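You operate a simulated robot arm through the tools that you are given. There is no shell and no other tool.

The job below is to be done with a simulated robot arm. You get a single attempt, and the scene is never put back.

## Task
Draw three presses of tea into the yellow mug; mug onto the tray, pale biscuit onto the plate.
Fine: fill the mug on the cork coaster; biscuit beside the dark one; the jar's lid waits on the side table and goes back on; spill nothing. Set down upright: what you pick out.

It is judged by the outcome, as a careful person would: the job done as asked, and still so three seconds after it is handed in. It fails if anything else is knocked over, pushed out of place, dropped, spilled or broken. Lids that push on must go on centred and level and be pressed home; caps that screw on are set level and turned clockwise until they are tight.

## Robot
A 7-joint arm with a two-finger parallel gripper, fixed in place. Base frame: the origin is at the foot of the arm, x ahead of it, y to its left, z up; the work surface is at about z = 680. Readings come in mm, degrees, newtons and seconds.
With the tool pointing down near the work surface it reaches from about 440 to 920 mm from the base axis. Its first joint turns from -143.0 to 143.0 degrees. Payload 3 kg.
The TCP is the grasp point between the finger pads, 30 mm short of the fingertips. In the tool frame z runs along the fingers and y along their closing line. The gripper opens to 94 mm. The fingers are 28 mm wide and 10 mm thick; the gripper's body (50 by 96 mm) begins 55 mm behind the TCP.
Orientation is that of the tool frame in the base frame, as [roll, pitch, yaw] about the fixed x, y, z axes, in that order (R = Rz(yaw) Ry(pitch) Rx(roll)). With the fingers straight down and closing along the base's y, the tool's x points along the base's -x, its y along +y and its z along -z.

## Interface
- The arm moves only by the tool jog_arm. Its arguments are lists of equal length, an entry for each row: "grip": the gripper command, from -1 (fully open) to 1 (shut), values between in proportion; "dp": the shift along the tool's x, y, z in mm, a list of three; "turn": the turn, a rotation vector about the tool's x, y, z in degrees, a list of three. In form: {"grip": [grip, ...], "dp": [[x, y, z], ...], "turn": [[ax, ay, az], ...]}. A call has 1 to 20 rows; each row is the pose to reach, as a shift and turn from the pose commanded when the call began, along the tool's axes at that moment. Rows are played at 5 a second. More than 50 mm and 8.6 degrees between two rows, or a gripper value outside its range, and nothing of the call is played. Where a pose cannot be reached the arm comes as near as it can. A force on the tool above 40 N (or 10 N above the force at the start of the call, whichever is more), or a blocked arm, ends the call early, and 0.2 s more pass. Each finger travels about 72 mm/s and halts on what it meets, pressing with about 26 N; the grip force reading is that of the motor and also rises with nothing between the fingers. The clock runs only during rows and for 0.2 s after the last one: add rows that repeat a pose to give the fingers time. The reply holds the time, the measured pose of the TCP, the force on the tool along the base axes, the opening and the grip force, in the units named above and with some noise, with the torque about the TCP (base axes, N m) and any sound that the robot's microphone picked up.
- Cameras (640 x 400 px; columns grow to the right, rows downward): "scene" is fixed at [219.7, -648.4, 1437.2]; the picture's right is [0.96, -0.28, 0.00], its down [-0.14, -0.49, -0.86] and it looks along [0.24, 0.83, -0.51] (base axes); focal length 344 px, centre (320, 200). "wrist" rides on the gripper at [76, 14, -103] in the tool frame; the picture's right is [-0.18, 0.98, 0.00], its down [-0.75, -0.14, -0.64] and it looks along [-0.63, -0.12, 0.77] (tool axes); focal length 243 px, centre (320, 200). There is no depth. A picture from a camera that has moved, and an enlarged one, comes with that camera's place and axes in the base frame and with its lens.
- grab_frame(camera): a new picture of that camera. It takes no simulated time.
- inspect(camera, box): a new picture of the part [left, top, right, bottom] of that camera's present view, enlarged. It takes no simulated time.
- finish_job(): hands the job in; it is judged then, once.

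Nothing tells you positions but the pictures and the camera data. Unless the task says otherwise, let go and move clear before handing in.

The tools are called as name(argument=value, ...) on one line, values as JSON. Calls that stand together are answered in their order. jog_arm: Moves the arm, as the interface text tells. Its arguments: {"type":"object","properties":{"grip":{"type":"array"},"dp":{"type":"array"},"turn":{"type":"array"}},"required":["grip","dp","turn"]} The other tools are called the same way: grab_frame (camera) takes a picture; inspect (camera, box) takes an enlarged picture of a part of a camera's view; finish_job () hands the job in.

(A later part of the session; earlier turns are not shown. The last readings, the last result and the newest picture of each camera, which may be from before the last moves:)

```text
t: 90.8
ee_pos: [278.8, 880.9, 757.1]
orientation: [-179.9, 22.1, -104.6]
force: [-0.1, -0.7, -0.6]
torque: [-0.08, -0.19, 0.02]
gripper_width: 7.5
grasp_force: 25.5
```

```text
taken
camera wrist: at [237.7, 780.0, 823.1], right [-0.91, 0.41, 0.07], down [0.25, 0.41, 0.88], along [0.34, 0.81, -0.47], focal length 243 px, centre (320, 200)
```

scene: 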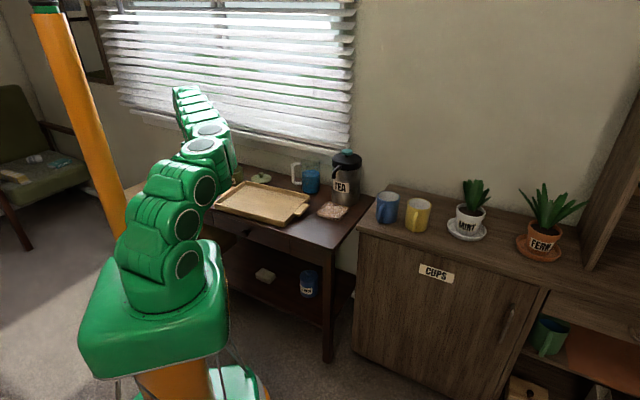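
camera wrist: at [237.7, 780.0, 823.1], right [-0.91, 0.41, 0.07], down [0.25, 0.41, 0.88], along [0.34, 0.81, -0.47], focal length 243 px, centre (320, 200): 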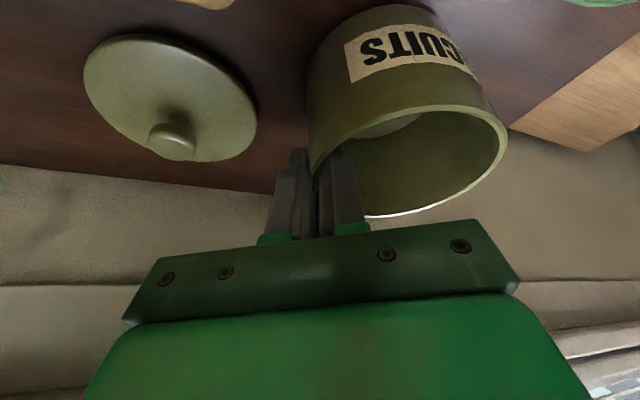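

jog_arm(grip=[1, 1, 1, 1, 1, 1, 1, 1, 1, 1], dp=[[-4.9, 0.4, 2], [-9.8, 0.7, 3.9], [-14.7, 1.1, 5.9], [-19.6, 1.4, 7.9], [-24.5, 1.8, 9.9], [-29.4, 2.2, 11.8], [-34.3, 2.5, 13.8], [-38.5, 2.8, 15.5], [-42, 3.1, 16.9], [-42, 3.1, 16.9]], turn=[[0, 0, 0], [0, 0, 0], [0, 0, 0], [0, 0, 0], [0, 0, 0], [0, 0, 0], [0, 0, 0], [0, 0, 0], [0, 0, 0], [0, 0, 0]])

grab_frame(camera="wrist")

```text
t: 93.0
ee_pos: [288.4, 923.7, 755.2]
orientation: [180.0, 22.1, -104.6]
force: [1.8, 0.6, -0.4]
torque: [0.14, -0.1, -0.07]
gripper_width: 7.5
grasp_force: 26.6
```

```text
taken
camera wrist: at [245.7, 823.8, 822.2], right [-0.91, 0.41, 0.07], down [0.25, 0.41, 0.88], along [0.34, 0.81, -0.47], focal length 243 px, centre (320, 200)
```

wrist: 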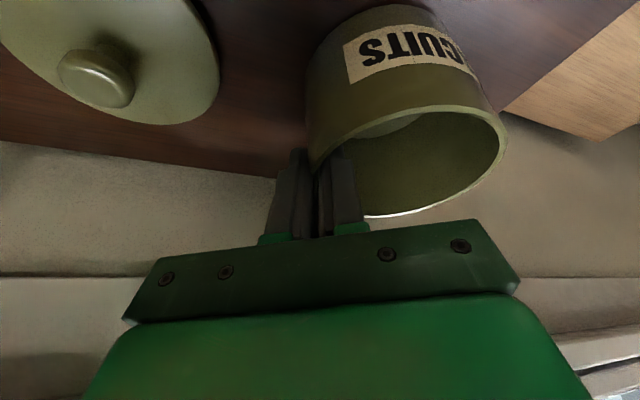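

The jar is back, by dead reckoning at about (247.8, 940.3). I'll set it down, release, withdraw, and verify from the earlier reference viewpoint.

jog_arm(grip=[1, 0.8, 0.6, 0.4, 0.4, 0.4, 0.4, 0.4, 0.4], dp=[[0.2, 0, 0.4], [0.2, 0, 0.4], [0.2, 0, 0.4], [0.2, 0, 0.4], [0.2, 0, -10], [0.2, 0, -30], [0.2, 0, -60], [0.2, 0, -90], [0.2, 0, -90]], turn=[[0, 0, 0], [0, 0, 0], [0, 0, 0], [0, 0, 0], [0, 0, 0], [0, 0, 0], [0, 0, 0], [0, 0, 0], [0, 0, 0]])

grab_frame(camera="wrist")

```text
t: 95.0
ee_pos: [281.1, 890.7, 839.7]
orientation: [179.9, 22.1, -104.7]
force: [0.1, -0.2, -0.1]
torque: [0.0, 0.02, -0.01]
gripper_width: 28.2
grasp_force: 0.1
```

```text
taken
camera wrist: at [237.7, 790.2, 906.8], right [-0.91, 0.41, 0.07], down [0.25, 0.41, 0.88], along [0.34, 0.81, -0.47], focal length 243 px, centre (320, 200)
```

wrist: 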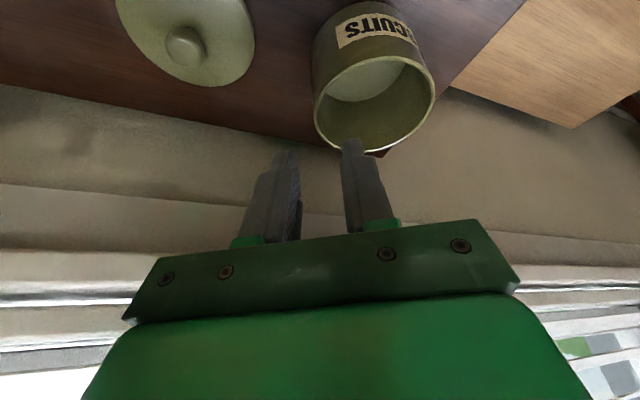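

jog_arm(grip=[0.2, -0.1, -0.1, -0.1, -0.1, -0.1], dp=[[4, 8.6, -37], [8, 17.2, -74], [12, 25.9, -111], [16, 34.5, -148], [19.8, 43.1, -184.4], [19.8, 43.1, -184.4]], turn=[[0, 4.4, 0], [0, 8.8, 0], [0, 13.2, 0], [0, 17.6, 0], [0, 22, 0], [0, 22, 0]])

inspect(camera="wrist", box=[295, 105, 375, 190])

grab_frame(camera="wrist")

```text
t: 96.3
ee_pos: [216.2, 819.1, 1002.3]
orientation: [-180.0, 0.1, -104.6]
force: [0.8, -0.5, 0.1]
torque: [-0.02, -0.02, 0.02]
gripper_width: 51.8
grasp_force: 0.0
```

```text
4.71 times, centred on (335, 148) of wrist
camera zoom: at [181.9, 749.5, 1105.2], right [-0.9, 0.43, 0.0], down [0.33, 0.69, 0.64], along [0.27, 0.58, -0.77], focal length 1142 px, centre (249, 447)
```

zoom: 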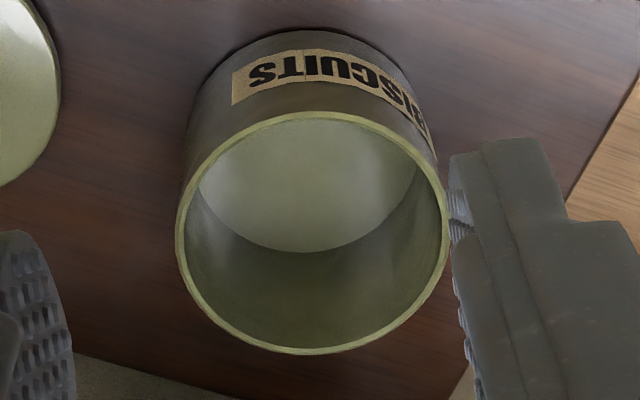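

```text
taken
camera wrist: at [181.9, 749.5, 1105.2], right [-0.9, 0.43, 0.0], down [0.33, 0.69, 0.64], along [0.27, 0.58, -0.77], focal length 243 px, centre (320, 200)
```

wrist: 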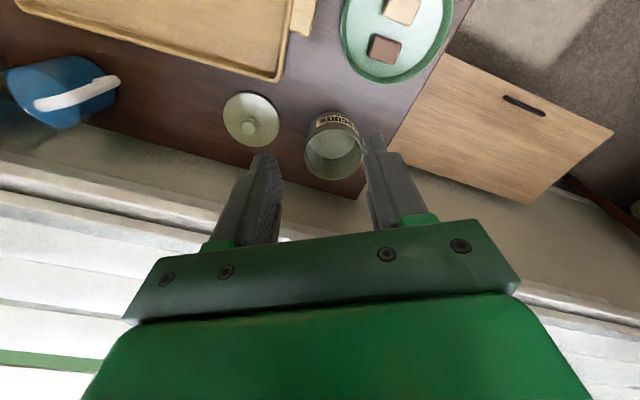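

The jar is within about 2 mm of its original spot, so that's restored. Next I fetch the lid, using the same tilted grasp as before, starting from above it.

jog_arm(grip=[-0.1, -0.1, -0.1, -0.1, -0.1, -0.1, -0.1], dp=[[-10.2, -22.4, 28], [-20.4, -44.8, 57], [-30.7, -67.2, 85], [-40.9, -89.6, 113], [-51.1, -112, 142], [-61.3, -134.4, 170], [-61.3, -134.4, 170]], turn=[[0, -3.4, 0], [0, -6.8, 0], [0, -10.2, 0], [0, -13.6, 0], [0, -17, 0], [0, -20.2, 0], [0, -20.2, 0]])

grab_frame(camera="wrist")

inspect(camera="wrist", box=[220, 0, 420, 180])

```text
t: 98.0
ee_pos: [360.9, 843.0, 834.3]
orientation: [180.0, 20.4, -104.7]
force: [0.1, 0.0, 0.2]
torque: [0.01, -0.03, 0.01]
gripper_width: 51.8
grasp_force: 0.0
```

```text
taken
camera wrist: at [319.6, 744.7, 903.9], right [-0.91, 0.42, 0.06], down [0.26, 0.43, 0.86], along [0.33, 0.8, -0.5], focal length 243 px, centre (320, 200)
```

wrist: 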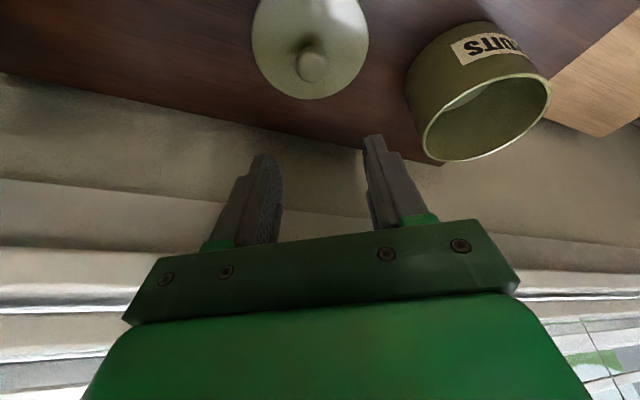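

```text
2.22 times, centred on (320, 90) of wrist
camera zoom: at [319.6, 744.7, 903.9], right [-0.91, 0.42, 0.06], down [0.26, 0.43, 0.86], along [0.33, 0.8, -0.5], focal length 539 px, centre (320, 444)
```

zoom: 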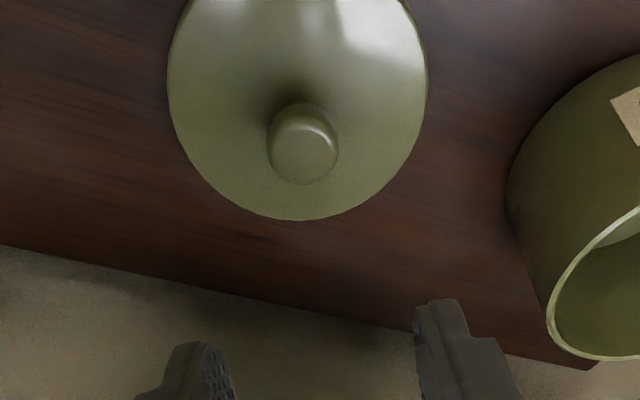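

jog_arm(grip=[-0.1, -0.1, -0.1, -0.1, -0.1, -0.1], dp=[[8, 0, 21.5], [16, 0, 43], [24, 0, 64.5], [31, 0, 83.5], [35.2, 0, 94.7], [35.2, 0, 94.7]], turn=[[0, 0, 0], [0, 0, 0], [0, 0, 0], [0, 0, 0], [0, 0, 0], [0, 0, 0]])

inspect(camera="wrist", box=[240, 90, 400, 220])

```text
t: 99.3
ee_pos: [361.8, 842.8, 732.6]
orientation: [180.0, 20.2, -104.7]
force: [-0.5, 0.3, -0.2]
torque: [0.02, -0.02, 0.01]
gripper_width: 51.6
grasp_force: 0.1
```

```text
3.08 times, centred on (320, 155) of wrist
camera zoom: at [319.4, 744.6, 802.2], right [-0.91, 0.42, 0.06], down [0.26, 0.43, 0.86], along [0.33, 0.8, -0.5], focal length 746 px, centre (320, 338)
```

zoom: 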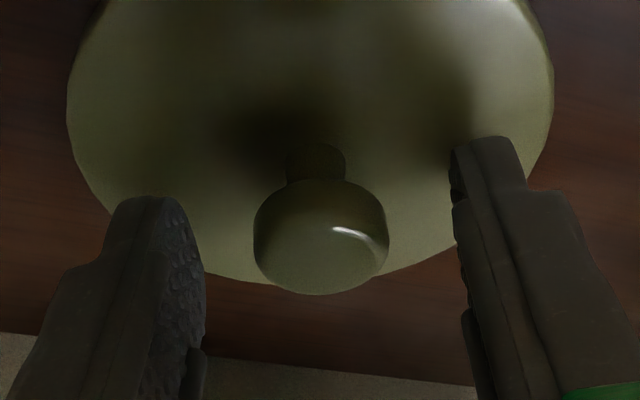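

The knob appears at the same place between the fingers as before. I'll close and lift.

jog_arm(grip=[0.2, 0.4, 0.6, 0.7, 0.7, 0.7], dp=[[0, 0, 0], [0, 0, 0], [0, 0, 0], [0, 0, 0], [0, 0, 0], [0, 0, 0]], turn=[[0, 0, 0], [0, 0, 0], [0, 0, 0], [0, 0, 0], [0, 0, 0], [0, 0, 0]])

jog_arm(grip=[0.7, 0.7, 0.7, 0.7, 0.7, 0.7], dp=[[-1.7, 0, -4.7], [-6.9, 0, -18.8], [-17.2, 0, -47], [-31, 0, -84.6], [-46, 0, -126], [-46, 0, -126]], turn=[[0, 0, 0], [0, 0, 0], [0, 0, 0], [0, 0, 0], [0, 0, 0], [0, 0, 0]])

grab_frame(camera="wrist")

```text
t: 100.8
ee_pos: [361.6, 843.9, 732.4]
orientation: [-180.0, 20.3, -104.7]
force: [0.5, 0.8, 0.9]
torque: [0.02, -0.01, -0.06]
gripper_width: 24.0
grasp_force: 26.2
```

```text
t: 102.2
ee_pos: [361.5, 843.4, 864.6]
orientation: [-180.0, 20.2, -104.7]
force: [0.4, -0.1, -1.1]
torque: [-0.01, -0.01, 0.0]
gripper_width: 23.9
grasp_force: 26.0
```

```text
taken
camera wrist: at [319.6, 743.7, 935.5], right [-0.91, 0.42, 0.06], down [0.26, 0.43, 0.86], along [0.33, 0.8, -0.5], focal length 243 px, centre (320, 200)
```

wrist: 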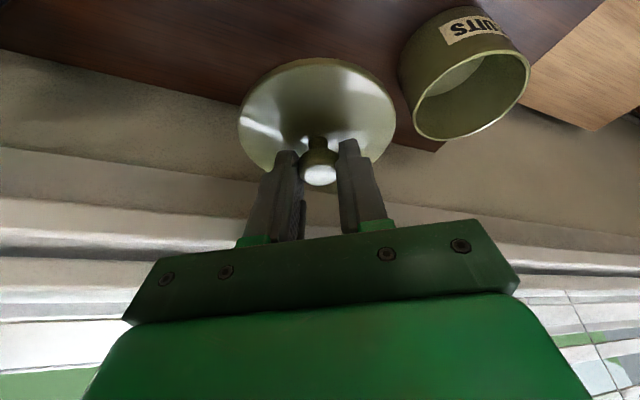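

jog_arm(grip=[0.7, 0.7, 0.7, 0.7, 0.7, 0.7, 0.7, 0.7, 0.7], dp=[[-11.1, 26.4, 4.1], [-22.2, 52.9, 8.2], [-33.2, 79.3, 12.2], [-44.3, 105.8, 16.3], [-55.4, 132.2, 20.4], [-50, 132.2, 35], [-43.5, 132.2, 53], [-37.1, 132.2, 70.1], [-37.1, 132.2, 70.1]], turn=[[0, 0, 0], [0, 0, 0], [0, 0, 0], [0, 0, 0], [0, 0, 0], [0, 0, 0], [0, 0, 0], [0, 0, 0], [0, 0, 0]])

grab_frame(camera="wrist")

inspect(camera="wrist", box=[200, 0, 440, 160])

inspect(camera="scene", box=[215, 140, 255, 180])

```text
t: 104.2
ee_pos: [247.2, 934.5, 813.6]
orientation: [180.0, 20.2, -104.8]
force: [-0.1, -0.3, -0.7]
torque: [0.02, -0.01, -0.02]
gripper_width: 24.2
grasp_force: 25.8
```

```text
taken
camera wrist: at [206.0, 835.5, 883.4], right [-0.91, 0.42, 0.06], down [0.26, 0.43, 0.86], along [0.33, 0.8, -0.5], focal length 243 px, centre (320, 200)
```

wrist: 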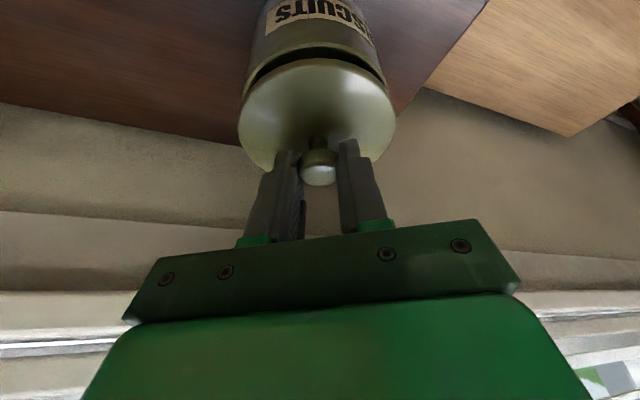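

```text
2.50 times, centred on (320, 80) of wrist
camera zoom: at [206.0, 835.5, 883.4], right [-0.91, 0.42, 0.06], down [0.26, 0.43, 0.86], along [0.33, 0.8, -0.5], focal length 606 px, centre (320, 500)
```

zoom: 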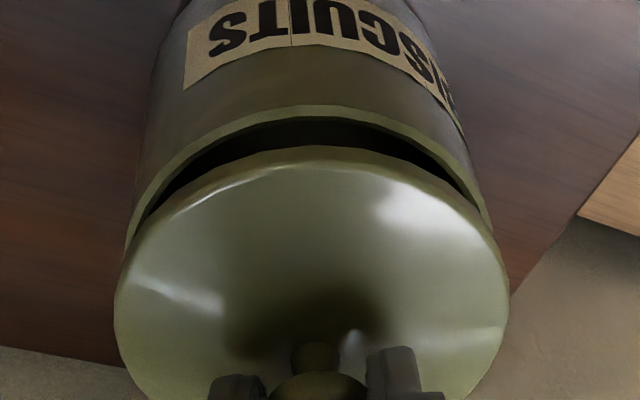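

```text
10.00 times, centred on (235, 160) of scene
camera zoom: at [219.7, -648.4, 1437.2], right [0.96, -0.28, 0.0], down [-0.14, -0.49, -0.86], along [0.24, 0.83, -0.51], focal length 3435 px, centre (1170, 600)
```

zoom: 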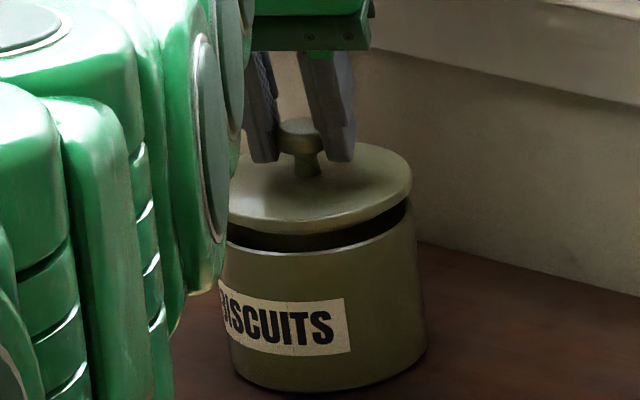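

The lid hovers level and concentric to within about 0.5 mm of how it looked when first lifted off. I'll correct that half millimetre and lower it toward the rim.

jog_arm(grip=[0.7, 0.7, 0.7, 0.7, 0.7, 0.7], dp=[[0.57, 0, -0.2], [1.6, 0, 2.6], [2.6, 0, 5.4], [3.7, 0, 8.3], [4.4, 0, 10.1], [4.4, 0, 10.1]], turn=[[0, 0, 0], [0, 0, 0], [0, 0, 0], [0, 0, 0], [0, 0, 0], [0, 0, 0]])

inspect(camera="wrist", box=[200, 0, 440, 160])

inspect(camera="scene", box=[215, 140, 255, 180])

```text
t: 105.5
ee_pos: [248.1, 932.8, 801.7]
orientation: [-180.0, 20.3, -104.6]
force: [-0.1, -0.4, -0.5]
torque: [-0.02, -0.04, 0.01]
gripper_width: 23.9
grasp_force: 26.1
```

```text
2.50 times, centred on (320, 80) of wrist
camera zoom: at [206.3, 834.4, 872.2], right [-0.91, 0.42, 0.06], down [0.26, 0.43, 0.86], along [0.33, 0.8, -0.5], focal length 606 px, centre (320, 500)
```

zoom: 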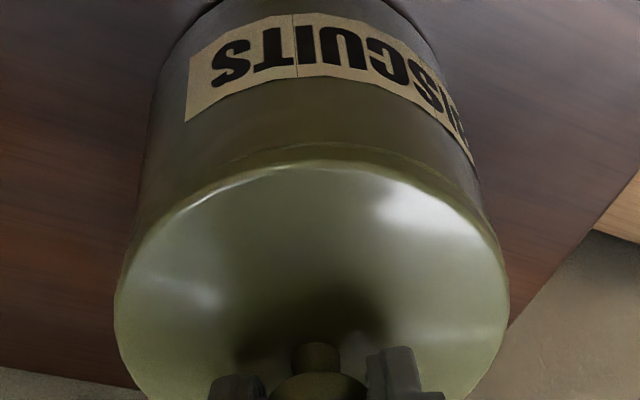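

```text
10.00 times, centred on (235, 160) of scene
camera zoom: at [219.7, -648.4, 1437.2], right [0.96, -0.28, 0.0], down [-0.14, -0.49, -0.86], along [0.24, 0.83, -0.51], focal length 3435 px, centre (1170, 600)
```

zoom: 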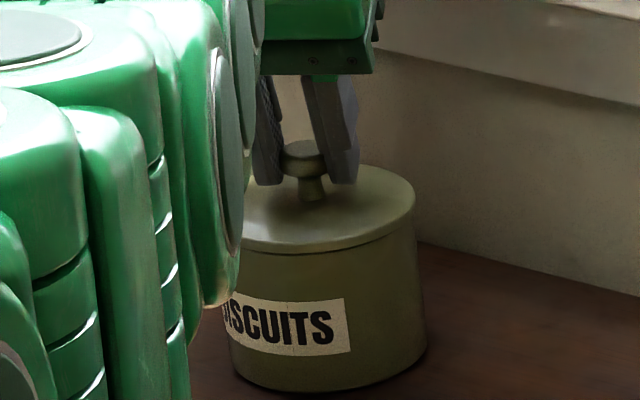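

jog_arm(grip=[0.7, 0.7, 0.7, 0.7, 0.7], dp=[[0.35, 0, 0.94], [0.69, 0, 1.88], [1.04, 0, 2.82], [1.38, 0, 3.75], [1.38, 0, 3.75]], turn=[[0, 0, 0], [0, 0, 0], [0, 0, 0], [0, 0, 0], [0, 0, 0]])

inspect(camera="wrist", box=[200, 0, 440, 160])

inspect(camera="scene", box=[215, 140, 255, 180])

```text
t: 106.8
ee_pos: [248.2, 934.1, 800.3]
orientation: [180.0, 20.5, -104.7]
force: [-3.1, -3.8, 26.7]
torque: [0.01, 0.07, -0.02]
gripper_width: 24.1
grasp_force: 26.0
```

```text
2.50 times, centred on (320, 80) of wrist
camera zoom: at [206.4, 834.6, 869.9], right [-0.91, 0.42, 0.06], down [0.26, 0.43, 0.87], along [0.33, 0.8, -0.5], focal length 606 px, centre (320, 500)
```

zoom: 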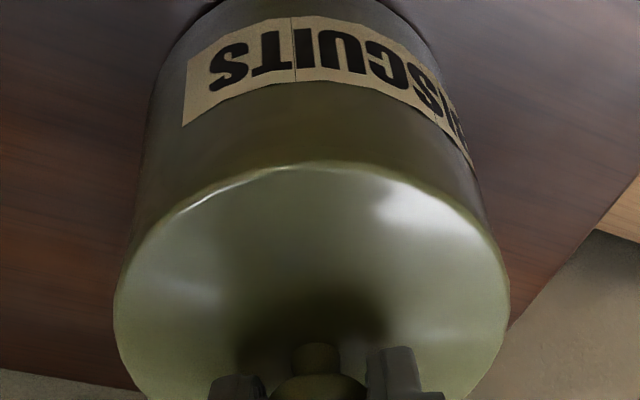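

```text
10.00 times, centred on (235, 160) of scene
camera zoom: at [219.7, -648.4, 1437.2], right [0.96, -0.28, 0.0], down [-0.14, -0.49, -0.86], along [0.24, 0.83, -0.51], focal length 3435 px, centre (1170, 600)
```

zoom: 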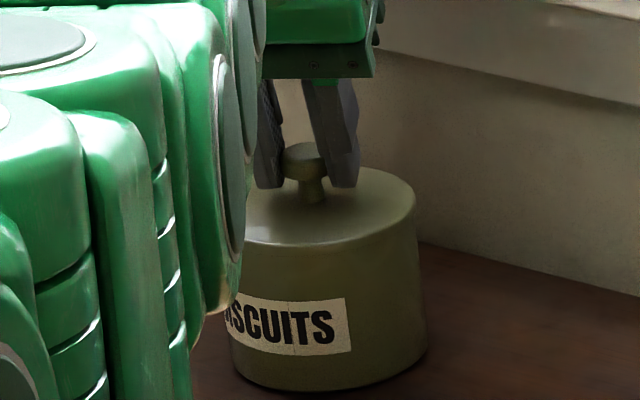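

The lid is seated and level with 27 N on it, but I haven't heard the snap that came when it loosened. I'll press a bit harder.

jog_arm(grip=[0.7, 0.7, 0.7], dp=[[0.35, 0, 0.94], [0.6, 0, 1.6], [0.6, 0, 1.6]], turn=[[0, 0, 0], [0, 0, 0], [0, 0, 0]])

```text
t: 107.5
ee_pos: [247.8, 933.6, 797.0]
orientation: [180.0, 20.3, -104.7]
force: [-1.9, 8.7, 26.3]
torque: [0.42, -0.02, -0.04]
gripper_width: 24.3
grasp_force: 26.1
```

The fingers slid a little on the knob, so I'll let go, close the gripper and press down on the centre of the knob with the fingertips instead.

jog_arm(grip=[0.4, 0.1, -0.06, -0.06, -0.06, -0.06], dp=[[0, 0, 0], [-0.7, 0, -1.9], [-1.4, 0, -3.8], [-6.9, 0, -18.8], [-20.6, 0, -56.3], [-20.6, 0, -56.3]], turn=[[0, 0, 0], [0, 0, 0], [0, 0, 0], [0, 0, 0], [0, 0, 0], [0, 0, 0]])

jog_arm(grip=[0.4, 0.8, 1, 1, 1], dp=[[0, 0, 0], [0, 0, 0], [0, 0, 0], [0, 0, 0], [0, 0, 0]], turn=[[0, -3, 0], [0, -5.8, 0], [0, -5.8, 0], [0, -5.8, 0], [0, -5.8, 0]])

grab_frame(camera="wrist")

inspect(camera="wrist", box=[220, 0, 420, 170])

inspect(camera="scene", box=[215, 140, 255, 180])

```text
t: 109.0
ee_pos: [249.3, 931.5, 854.6]
orientation: [180.0, 20.2, -104.7]
force: [-0.4, -0.8, -0.1]
torque: [-0.01, -0.02, -0.01]
gripper_width: 49.9
grasp_force: 0.0
heard: snap
```

```text
t: 110.2
ee_pos: [248.0, 931.7, 856.1]
orientation: [-179.9, 26.1, -104.6]
force: [-0.6, 0.1, -0.1]
torque: [-0.01, 0.03, -0.02]
gripper_width: 0.3
grasp_force: 25.7
```

```text
taken
camera wrist: at [204.4, 827.2, 915.0], right [-0.91, 0.41, 0.08], down [0.24, 0.35, 0.91], along [0.34, 0.84, -0.41], focal length 243 px, centre (320, 200)
```

wrist: 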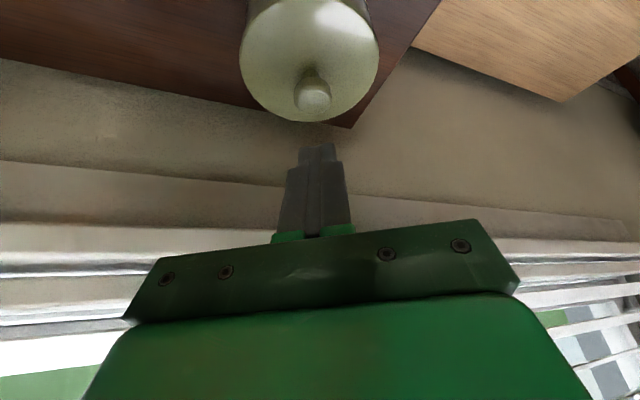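

```text
2.35 times, centred on (320, 85) of wrist
camera zoom: at [204.4, 827.2, 915.0], right [-0.91, 0.41, 0.08], down [0.24, 0.35, 0.91], along [0.34, 0.84, -0.41], focal length 571 px, centre (320, 471)
```

zoom: 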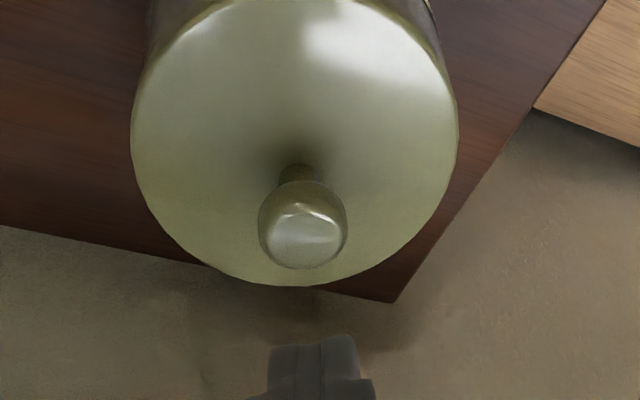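

```text
10.00 times, centred on (235, 160) of scene
camera zoom: at [219.7, -648.4, 1437.2], right [0.96, -0.28, 0.0], down [-0.14, -0.49, -0.86], along [0.24, 0.83, -0.51], focal length 3435 px, centre (1170, 600)
```

zoom: 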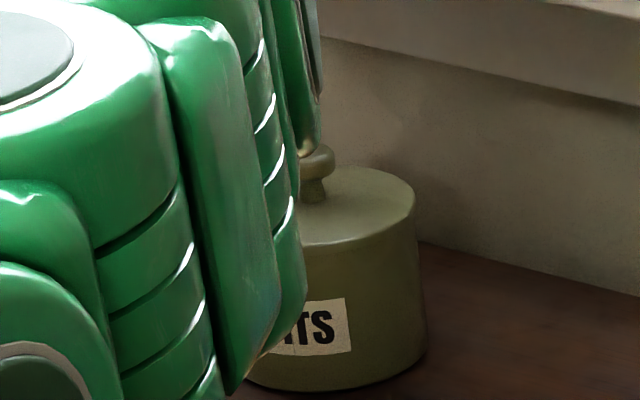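

I heard a snap as I let go, and the lid looks level and centred. To be sure it's home, I'll press straight down on the knob's centre with the closed fingertips.

jog_arm(grip=[1, 1, 1, 1, 1], dp=[[3, -0.4, 8], [5, -0.4, 17], [7, -0.4, 26], [9.1, -0.4, 33.4], [9.1, -0.4, 33.4]], turn=[[0, 0, 0], [0, 0, 0], [0, 0, 0], [0, 0, 0], [0, 0, 0]])

inspect(camera="wrist", box=[240, 60, 400, 200])

```text
t: 111.3
ee_pos: [251.1, 939.0, 821.3]
orientation: [-179.9, 26.1, -104.7]
force: [-0.8, -0.3, 0.1]
torque: [0.03, -0.02, 0.0]
gripper_width: 0.0
grasp_force: 26.6
```

```text
2.86 times, centred on (320, 130) of wrist
camera zoom: at [206.9, 834.4, 881.1], right [-0.91, 0.41, 0.08], down [0.24, 0.35, 0.91], along [0.34, 0.84, -0.41], focal length 693 px, centre (320, 400)
```

zoom: 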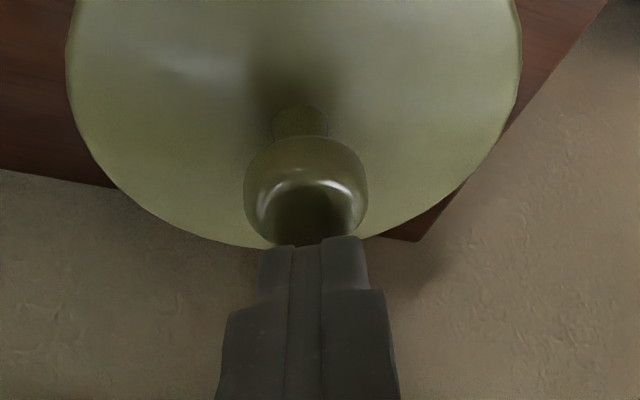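

jog_arm(grip=[1, 1, 1, 1, 1, 1, 1], dp=[[1.9, 0, -0.9], [2.7, 0, 0.9], [3.6, 0, 2.7], [4, 0, 3.6], [4.5, 0, 4.5], [4.9, 0, 5.4], [4.9, 0, 5.4]], turn=[[0, 0, 0], [0, 0, 0], [0, 0, 0], [0, 0, 0], [0, 0, 0], [0, 0, 0], [0, 0, 0]])

```text
t: 112.4
ee_pos: [248.9, 939.0, 820.7]
orientation: [-180.0, 26.5, -104.6]
force: [-0.5, -1.7, 10.3]
torque: [-0.05, -0.01, 0.0]
gripper_width: 0.1
grasp_force: 25.9
stopped in row 5: the force on the tool passed its limit at 43 N (the readings are from after the stop); the commanded pose is now the measured one
```

I pressed with 43 N and nothing shifted further, so the lid is home. I'll rise clear and check the jar and lid.

jog_arm(grip=[1, 1, 1, 1, 1], dp=[[-8.8, 0, -18], [-17.5, 0, -36], [-26.3, 0, -54], [-20, 0, -90], [-20, 0, -90]], turn=[[0, 0, 0], [0, 0, 0], [0, 0, 0], [0, 4, 0], [0, 4, 0]])

grab_frame(camera="wrist")

inspect(camera="scene", box=[195, 140, 275, 205])

```text
t: 113.6
ee_pos: [243.3, 917.3, 908.9]
orientation: [-180.0, 22.4, -104.6]
force: [-0.2, 0.3, -1.3]
torque: [-0.03, 0.07, 0.0]
gripper_width: 0.0
grasp_force: 26.0
```

```text
taken
camera wrist: at [201.8, 815.9, 975.5], right [-0.91, 0.41, 0.07], down [0.25, 0.4, 0.88], along [0.34, 0.82, -0.47], focal length 243 px, centre (320, 200)
```

wrist: 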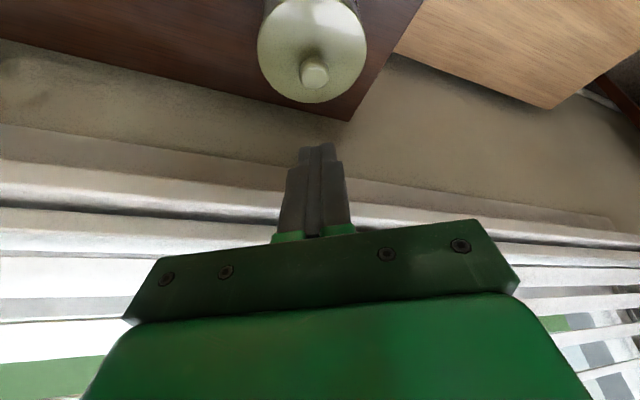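

```text
6.15 times, centred on (235, 172) of scene
camera zoom: at [219.7, -648.4, 1437.2], right [0.96, -0.28, 0.0], down [-0.14, -0.49, -0.86], along [0.24, 0.83, -0.51], focal length 2114 px, centre (843, 369)
```

zoom: 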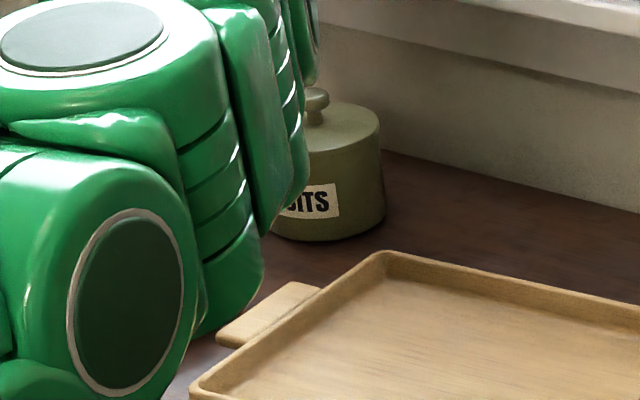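

The biscuit side is finished. Now the mug: I retreat to a safe height with a vertical tool, then swing toward the cabinet.

jog_arm(grip=[0.5, 0, -0.5, -1, -1, -1], dp=[[14.7, -11.5, -38], [29.4, -23, -77], [44.2, -34.4, -115], [58.9, -45.9, -153], [73.6, -57.4, -191.6], [73.6, -57.4, -191.6]], turn=[[0, 4.5, 0], [0, 9, 0], [0, 13.5, 0], [0, 18, 0], [0, 22.4, 0], [0, 22.4, 0]])

grab_frame(camera="scene")

grab_frame(camera="wrist")

```text
t: 115.0
ee_pos: [263.4, 765.8, 1059.5]
orientation: [180.0, -0.1, -104.6]
force: [0.5, -0.6, -0.2]
torque: [-0.01, 0.0, -0.02]
gripper_width: 93.8
grasp_force: 0.1
```

```text
taken
```

scene: 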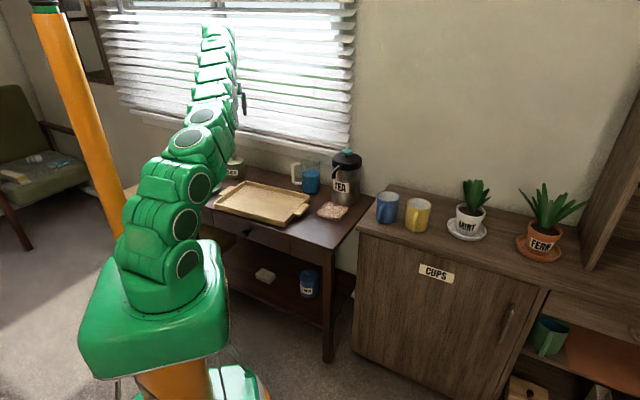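

```text
taken
camera wrist: at [229.1, 697.6, 1162.3], right [-0.9, 0.43, 0.0], down [0.33, 0.69, 0.64], along [0.27, 0.58, -0.77], focal length 243 px, centre (320, 200)
```

wrist: 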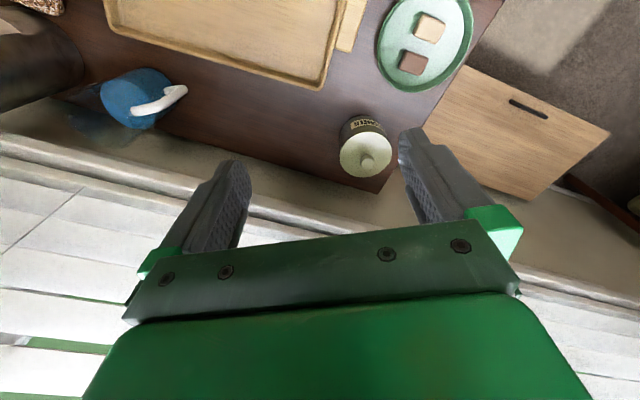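

The jar with its lid and the plate with two biscuits look right. Now I swing over to the mugs.

jog_arm(grip=[-1, -1, -1, -1, -1, -1, -1, -1, -1, -1, -1, -1, -1, -1, -1, -1, -1], dp=[[29.6, -32.7, -1.3], [59.3, -65.4, -2.5], [88.9, -98.2, -3.8], [118.6, -130.9, -5], [148.2, -163.6, -6.3], [177.8, -196.3, -7.5], [207.5, -229, -8.8], [237.1, -261.8, -10], [266.8, -294.5, -11.3], [296.4, -327.2, -12.5], [326, -359.9, -13.8], [355.7, -392.6, -15], [385.3, -425.4, -16.3], [415, -458.1, -17.5], [444.6, -490.8, -18.8], [474.3, -523.5, -20], [474.3, -523.5, -20]], turn=[[0, 0, 3.87], [0, 0, 7.74], [0, 0, 11.6], [0, 0, 15.5], [0, 0, 19.3], [0, 0, 23.2], [0, 0, 27.1], [0, 0, 31], [0, 0, 34.8], [0, 0, 38.7], [0, 0, 42.6], [0, 0, 46.4], [0, 0, 50.3], [0, 0, 54.2], [0, 0, 58], [0, 0, 61.9], [0, 0, 61.9]])

grab_frame(camera="wrist")

inspect(camera="scene", box=[170, 130, 350, 240])

```text
t: 118.6
ee_pos: [651.2, 175.2, 1079.0]
orientation: [-180.0, 0.0, -166.6]
force: [-0.3, 0.1, -0.9]
torque: [0.02, 0.01, -0.02]
gripper_width: 93.9
grasp_force: 0.1
```

```text
taken
camera wrist: at [572.1, 171.8, 1182.6], right [-0.05, 1.0, 0.0], down [0.77, 0.04, 0.64], along [0.64, 0.03, -0.77], focal length 243 px, centre (320, 200)
```

wrist: 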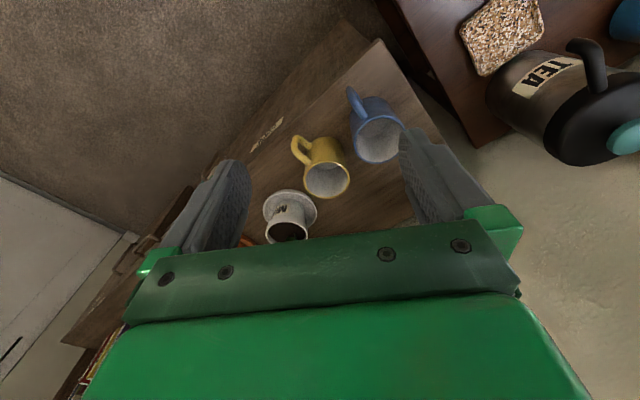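

```text
3.56 times, centred on (260, 185) of scene
camera zoom: at [219.7, -648.4, 1437.2], right [0.96, -0.28, 0.0], down [-0.14, -0.49, -0.86], along [0.24, 0.83, -0.51], focal length 1221 px, centre (533, 253)
```

zoom: 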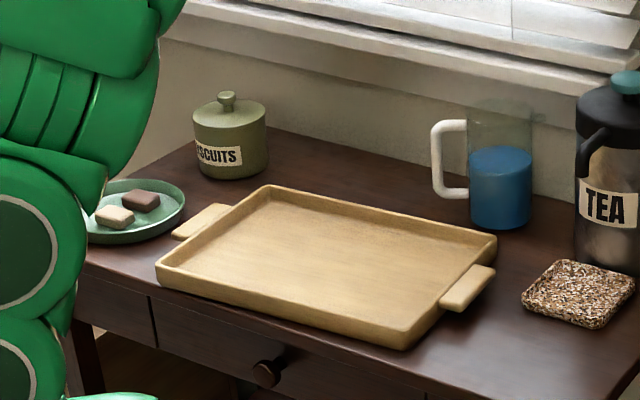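

The table side looks right: jar lidded and both biscuits on the plate. Now I'll zoom on the mugs.

inspect(camera="wrist", box=[250, 70, 420, 250])

```text
2.22 times, centred on (335, 160) of wrist
camera zoom: at [572.1, 171.8, 1182.6], right [-0.05, 1.0, 0.0], down [0.77, 0.04, 0.64], along [0.64, 0.03, -0.77], focal length 539 px, centre (287, 289)
```

zoom: 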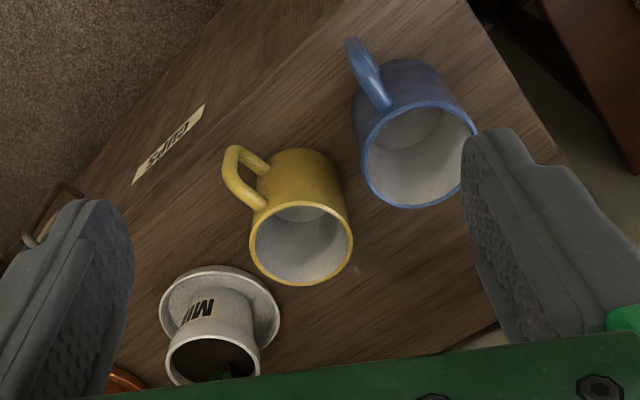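

The yellow mug's rim is at (807.8, 194.5), diameter about 78. To straddle it clear of the blue mug and the handle, I want the fingers to close nearly along x, so I'll rotate the wrist.

jog_arm(grip=[-1, -1, -1, -1, -1, -1, -1, -1, -1, -1, -1, -1, -1], dp=[[0, 0, 0], [0, 0, 0], [0, 0, 0], [0, 0, 0], [0, 0, 0], [0, 0, 0], [0, 0, 0], [0, 0, 0], [0, 0, 0], [0, 0, 0], [0, 0, 0], [0, 0, 0], [0, 0, 0]], turn=[[0, 0, 7.95], [0, 0, 15.9], [0, 0, 23.9], [0, 0, 31.8], [0, 0, 39.8], [0, 0, 47.7], [0, 0, 55.7], [0, 0, 63.6], [0, 0, 71.6], [0, 0, 79.5], [0, 0, 87.5], [0, 0, 95.4], [0, 0, 95.4]])

grab_frame(camera="wrist")

```text
t: 121.4
ee_pos: [650.7, 175.6, 1078.2]
orientation: [-180.0, -0.1, 98.0]
force: [0.7, 0.0, 0.4]
torque: [0.01, -0.01, 0.02]
gripper_width: 93.7
grasp_force: 0.0
```

```text
taken
camera wrist: at [653.3, 253.9, 1182.3], right [1.0, -0.05, 0.0], down [-0.04, -0.77, 0.64], along [-0.03, -0.64, -0.77], focal length 243 px, centre (320, 200)
```

wrist: 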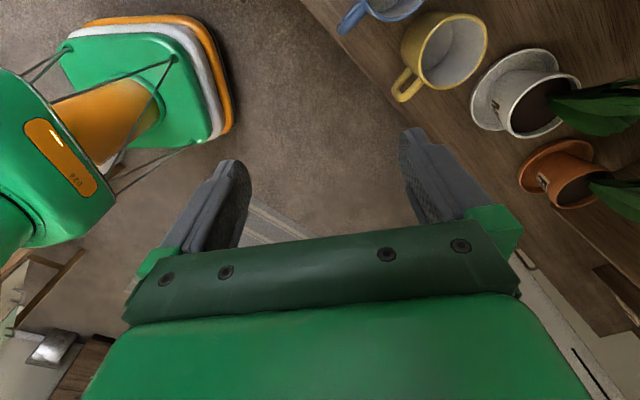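

That yaw is reachable. I'll move above the mug with the fingers fully open.

jog_arm(grip=[-1, -1, -1, -1, -1, -1, -1], dp=[[-0.7, 26.5, 26.6], [-1.4, 52.9, 53.1], [-2.2, 79.4, 79.7], [-2.9, 105.8, 106.2], [-3.6, 132.3, 132.8], [-4.3, 158.7, 159.3], [-4.3, 158.7, 159.3]], turn=[[0, 0, 0], [0, 0, 0], [0, 0, 0], [0, 0, 0], [0, 0, 0], [0, 0, 0], [0, 0, 0]])

grab_frame(camera="wrist")

inspect(camera="scene", box=[330, 110, 530, 260])

```text
t: 123.0
ee_pos: [808.6, 193.5, 919.5]
orientation: [180.0, 0.1, 98.0]
force: [-0.2, 0.7, -0.7]
torque: [0.02, -0.02, -0.02]
gripper_width: 94.0
grasp_force: 0.0
```

```text
taken
camera wrist: at [810.6, 272.0, 1021.9], right [1.0, -0.04, 0.0], down [-0.03, -0.77, 0.64], along [-0.03, -0.64, -0.77], focal length 243 px, centre (320, 200)
```

wrist: 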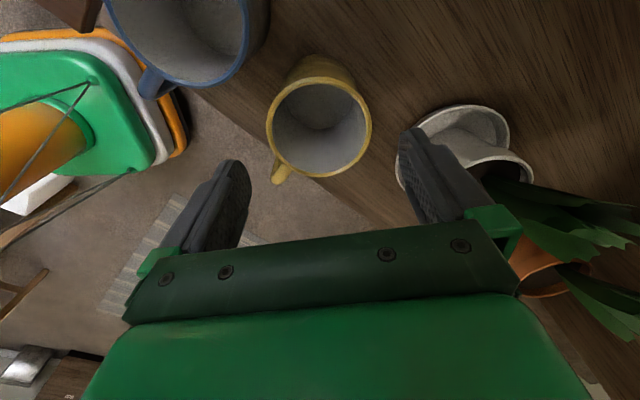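

```text
2.67 times, centred on (430, 185) of scene
camera zoom: at [219.7, -648.4, 1437.2], right [0.96, -0.28, 0.0], down [-0.14, -0.49, -0.86], along [0.24, 0.83, -0.51], focal length 916 px, centre (27, 240)
```

zoom: 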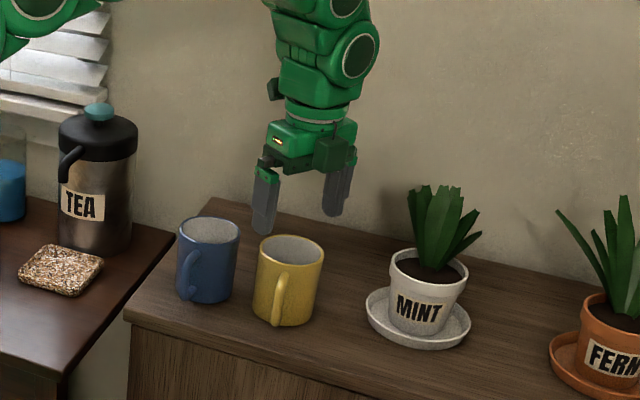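

inspect(camera="wrist", box=[240, 40, 400, 200])

```text
2.50 times, centred on (320, 120) of wrist
camera zoom: at [810.6, 272.0, 1021.9], right [1.0, -0.04, 0.0], down [-0.03, -0.77, 0.64], along [-0.03, -0.64, -0.77], focal length 606 px, centre (320, 400)
```

zoom: 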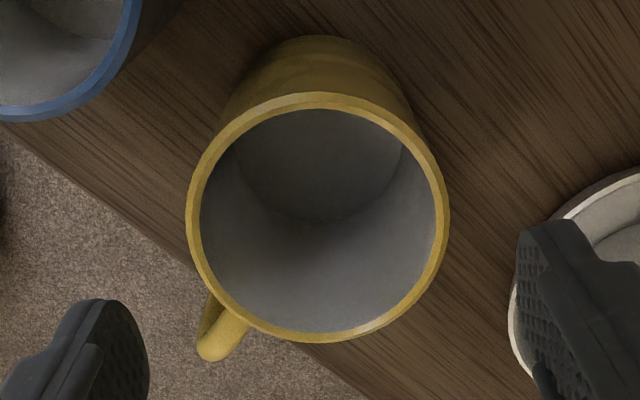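

The mug is centred between the fingers to within 1 mm. I'll descend around it.

jog_arm(grip=[-1, -1, -1, -1, -1, -1], dp=[[0, -0.8, 20], [0, -0.8, 40], [0, -0.8, 58], [0, -0.8, 75], [0, -0.8, 90], [0, -0.8, 90]], turn=[[0, 0, 0], [0, 0, 0], [0, 0, 0], [0, 0, 0], [0, 0, 0], [0, 0, 0]])

grab_frame(camera="wrist")

inspect(camera="scene", box=[360, 150, 500, 250])

```text
t: 124.4
ee_pos: [808.6, 194.2, 829.7]
orientation: [180.0, 0.1, 98.0]
force: [0.3, -0.7, -0.2]
torque: [-0.01, 0.01, -0.01]
gripper_width: 93.8
grasp_force: 0.0
```

```text
taken
camera wrist: at [810.4, 271.5, 933.0], right [1.0, -0.04, 0.0], down [-0.03, -0.77, 0.64], along [-0.03, -0.64, -0.77], focal length 243 px, centre (320, 200)
```

wrist: 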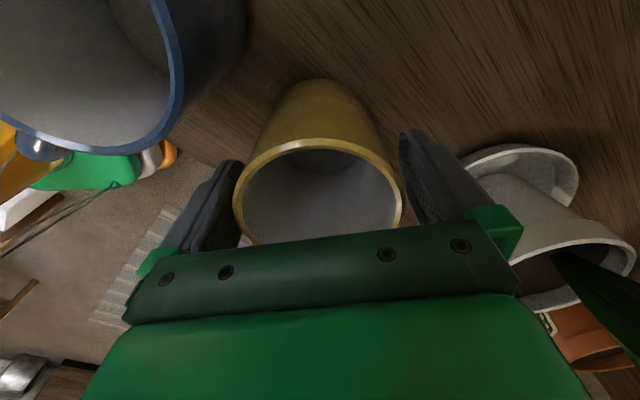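

```text
4.00 times, centred on (430, 200) of scene
camera zoom: at [219.7, -648.4, 1437.2], right [0.96, -0.28, 0.0], down [-0.14, -0.49, -0.86], along [0.24, 0.83, -0.51], focal length 1374 px, centre (-120, 200)
```

zoom: 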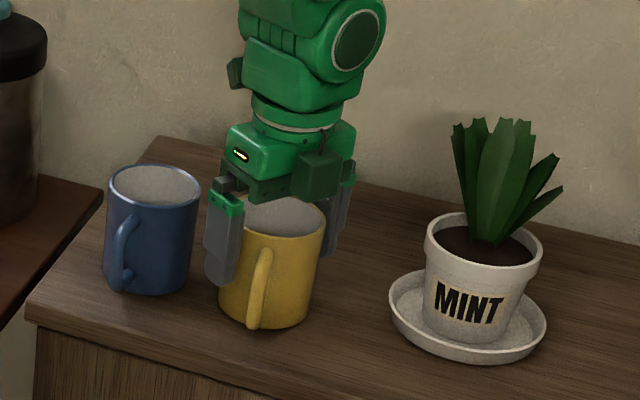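

The fingers straddle the mug, clear of the blue one and the handle. I'll close.

jog_arm(grip=[-0.85, -0.75, -0.65, -0.55, -0.5, -0.5], dp=[[0, 0, 0], [0, 0, 0], [0, 0, 0], [0, 0, 0], [0, 0, 0], [0, 0, 0]], turn=[[0, 0, 0], [0, 0, 0], [0, 0, 0], [0, 0, 0], [0, 0, 0], [0, 0, 0]])

jog_arm(grip=[-0.5, -0.5, -0.5, -0.5], dp=[[0, 0, -2], [0, 0, -5], [0, 0, -10], [0, 0, -10]], turn=[[0, 0, 0], [0, 0, 0], [0, 0, 0], [0, 0, 0]])

inspect(camera="scene", box=[360, 150, 500, 250])

```text
t: 125.8
ee_pos: [807.6, 192.5, 830.0]
orientation: [-180.0, 0.1, 98.1]
force: [0.0, -0.6, 1.3]
torque: [0.04, -0.16, 0.01]
gripper_width: 77.8
grasp_force: 26.0
```

```text
t: 126.8
ee_pos: [807.0, 192.0, 840.4]
orientation: [-180.0, 0.0, 98.1]
force: [-0.4, 0.8, -3.1]
torque: [0.0, -0.04, -0.03]
gripper_width: 77.8
grasp_force: 26.0
```

```text
4.00 times, centred on (430, 200) of scene
camera zoom: at [219.7, -648.4, 1437.2], right [0.96, -0.28, 0.0], down [-0.14, -0.49, -0.86], along [0.24, 0.83, -0.51], focal length 1374 px, centre (-120, 200)
```

zoom: 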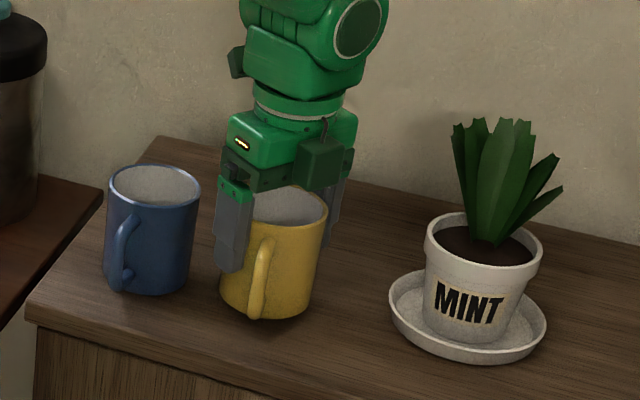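

The mug is held, about 3 N, lifted 10 mm. I'll raise it well above the blue mug first.

jog_arm(grip=[-0.5, -0.5, -0.5, -0.5, -0.5, -0.5], dp=[[0, 0, -20], [0, 0, -45], [0, 0, -75], [0, 0, -105], [0, 0, -130], [0, 0, -130]], turn=[[0, 0, 0], [0, 0, 0], [0, 0, 0], [0, 0, 0], [0, 0, 0], [0, 0, 0]])

jog_arm(grip=[-0.5, -0.5, -0.5, -0.5, -0.5, -0.5, -0.5, -0.5, -0.5, -0.5, -0.5, -0.5, -0.5, -0.5, -0.5, -0.5], dp=[[28.1, -23.5, 0], [56.2, -47, 0], [84.2, -70.5, 0], [112.3, -94, 0], [140.4, -117.5, 0], [168.5, -141, 0], [196.6, -164.5, 0], [224.6, -187.9, 0], [252.7, -211.4, 0], [280.8, -234.9, 0], [308.9, -258.4, 0], [337, -281.9, 0], [365, -305.4, 0], [393.1, -328.9, 0], [421.2, -352.4, 0], [421.2, -352.4, 0]], turn=[[0, 0, -7.8], [0, 0, -15.6], [0, 0, -23.4], [0, 0, -31.2], [0, 0, -39], [0, 0, -46.8], [0, 0, -54.6], [0, 0, -62.5], [0, 0, -70.3], [0, 0, -78.1], [0, 0, -85.9], [0, 0, -93.7], [0, 0, -101.5], [0, 0, -109.3], [0, 0, -117.1], [0, 0, -117.1]])

grab_frame(camera="wrist")

grab_frame(camera="scene")

```text
t: 128.2
ee_pos: [806.7, 192.9, 970.4]
orientation: [-179.9, 0.1, 98.1]
force: [0.4, -0.4, -3.9]
torque: [0.02, -0.05, 0.0]
gripper_width: 77.6
grasp_force: 25.7
```

```text
t: 131.6
ee_pos: [399.3, 561.7, 970.6]
orientation: [180.0, 0.0, -144.8]
force: [0.6, 0.4, -2.6]
torque: [0.0, 0.06, 0.0]
gripper_width: 77.5
grasp_force: 26.0
```

```text
taken
camera wrist: at [328.3, 530.2, 1073.7], right [-0.42, 0.91, 0.0], down [0.7, 0.32, 0.64], along [0.58, 0.27, -0.77], focal length 243 px, centre (320, 200)
```

wrist: 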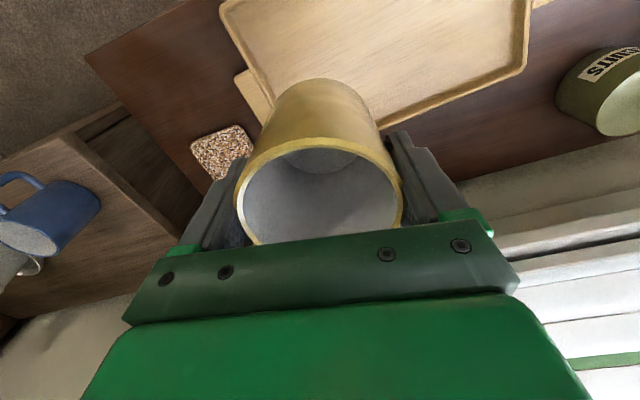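

```text
taken
```

scene: 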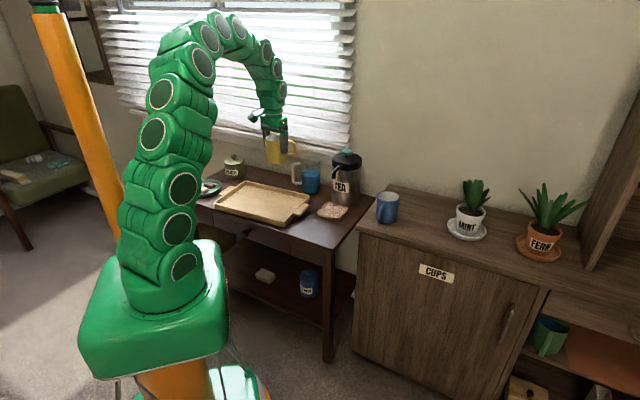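

The mug is over the right part of the tray, handle pointing to the right. I'll lower it toward the tray.

jog_arm(grip=[-0.5, -0.5, -0.5, -0.5, -0.5, -0.5, -0.5, -0.5, -0.5], dp=[[0, 0, 30], [0, 0, 65], [0, 0, 100], [0, 0, 135], [0, 0, 165], [0, 0, 185], [0, 0, 195], [0, 0, 200], [0, 0, 200]], turn=[[0, 0, 0], [0, 0, 0], [0, 0, 0], [0, 0, 0], [0, 0, 0], [0, 0, 0], [0, 0, 0], [0, 0, 0], [0, 0, 0]])

grab_frame(camera="wrist")

inspect(camera="scene", box=[200, 130, 360, 240])

```text
t: 133.6
ee_pos: [399.3, 560.9, 769.3]
orientation: [-179.9, -0.2, -144.7]
force: [-0.5, 0.1, -3.4]
torque: [0.03, 0.0, 0.01]
gripper_width: 77.7
grasp_force: 25.9
```

```text
taken
camera wrist: at [327.5, 529.2, 872.7], right [-0.42, 0.91, 0.0], down [0.7, 0.32, 0.64], along [0.58, 0.27, -0.77], focal length 243 px, centre (320, 200)
```

wrist: 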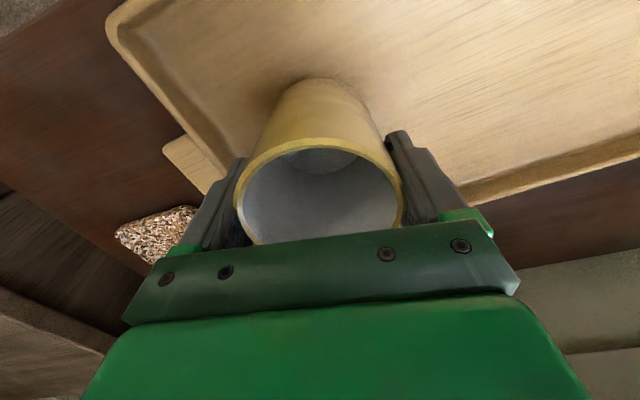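

```text
3.64 times, centred on (280, 185) of scene
camera zoom: at [219.7, -648.4, 1437.2], right [0.96, -0.28, 0.0], down [-0.14, -0.49, -0.86], along [0.24, 0.83, -0.51], focal length 1249 px, centre (466, 254)
```

zoom: 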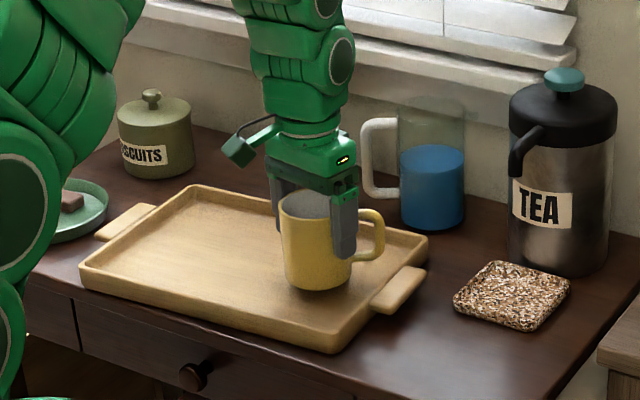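

jog_arm(grip=[-0.5, -0.5, -0.5, -0.5, -0.5], dp=[[0, 0, 1.5], [0, 0, 3], [0, 0, 4.5], [0, 0, 6], [0, 0, 6]], turn=[[0, 0, 0], [0, 0, 0], [0, 0, 0], [0, 0, 0], [0, 0, 0]])

```text
t: 134.8
ee_pos: [399.8, 560.2, 763.8]
orientation: [179.9, -0.1, -144.9]
force: [-0.3, 1.0, -1.4]
torque: [0.0, 0.04, 0.01]
gripper_width: 77.7
grasp_force: 26.6
```

jog_arm(grip=[-0.5, -0.5, -0.5, -0.5], dp=[[0, 0, 0.7], [0, 0, 1.4], [0, 0, 1.4], [0, 0, 1.4]], turn=[[0, 0, 0], [0, 0, 0], [0, 0, 0], [0, 0, 0]])

```text
t: 135.8
ee_pos: [398.7, 561.1, 763.4]
orientation: [179.9, 0.0, -144.8]
force: [0.2, 0.3, -3.7]
torque: [0.01, 0.03, -0.02]
gripper_width: 77.6
grasp_force: 25.3
```

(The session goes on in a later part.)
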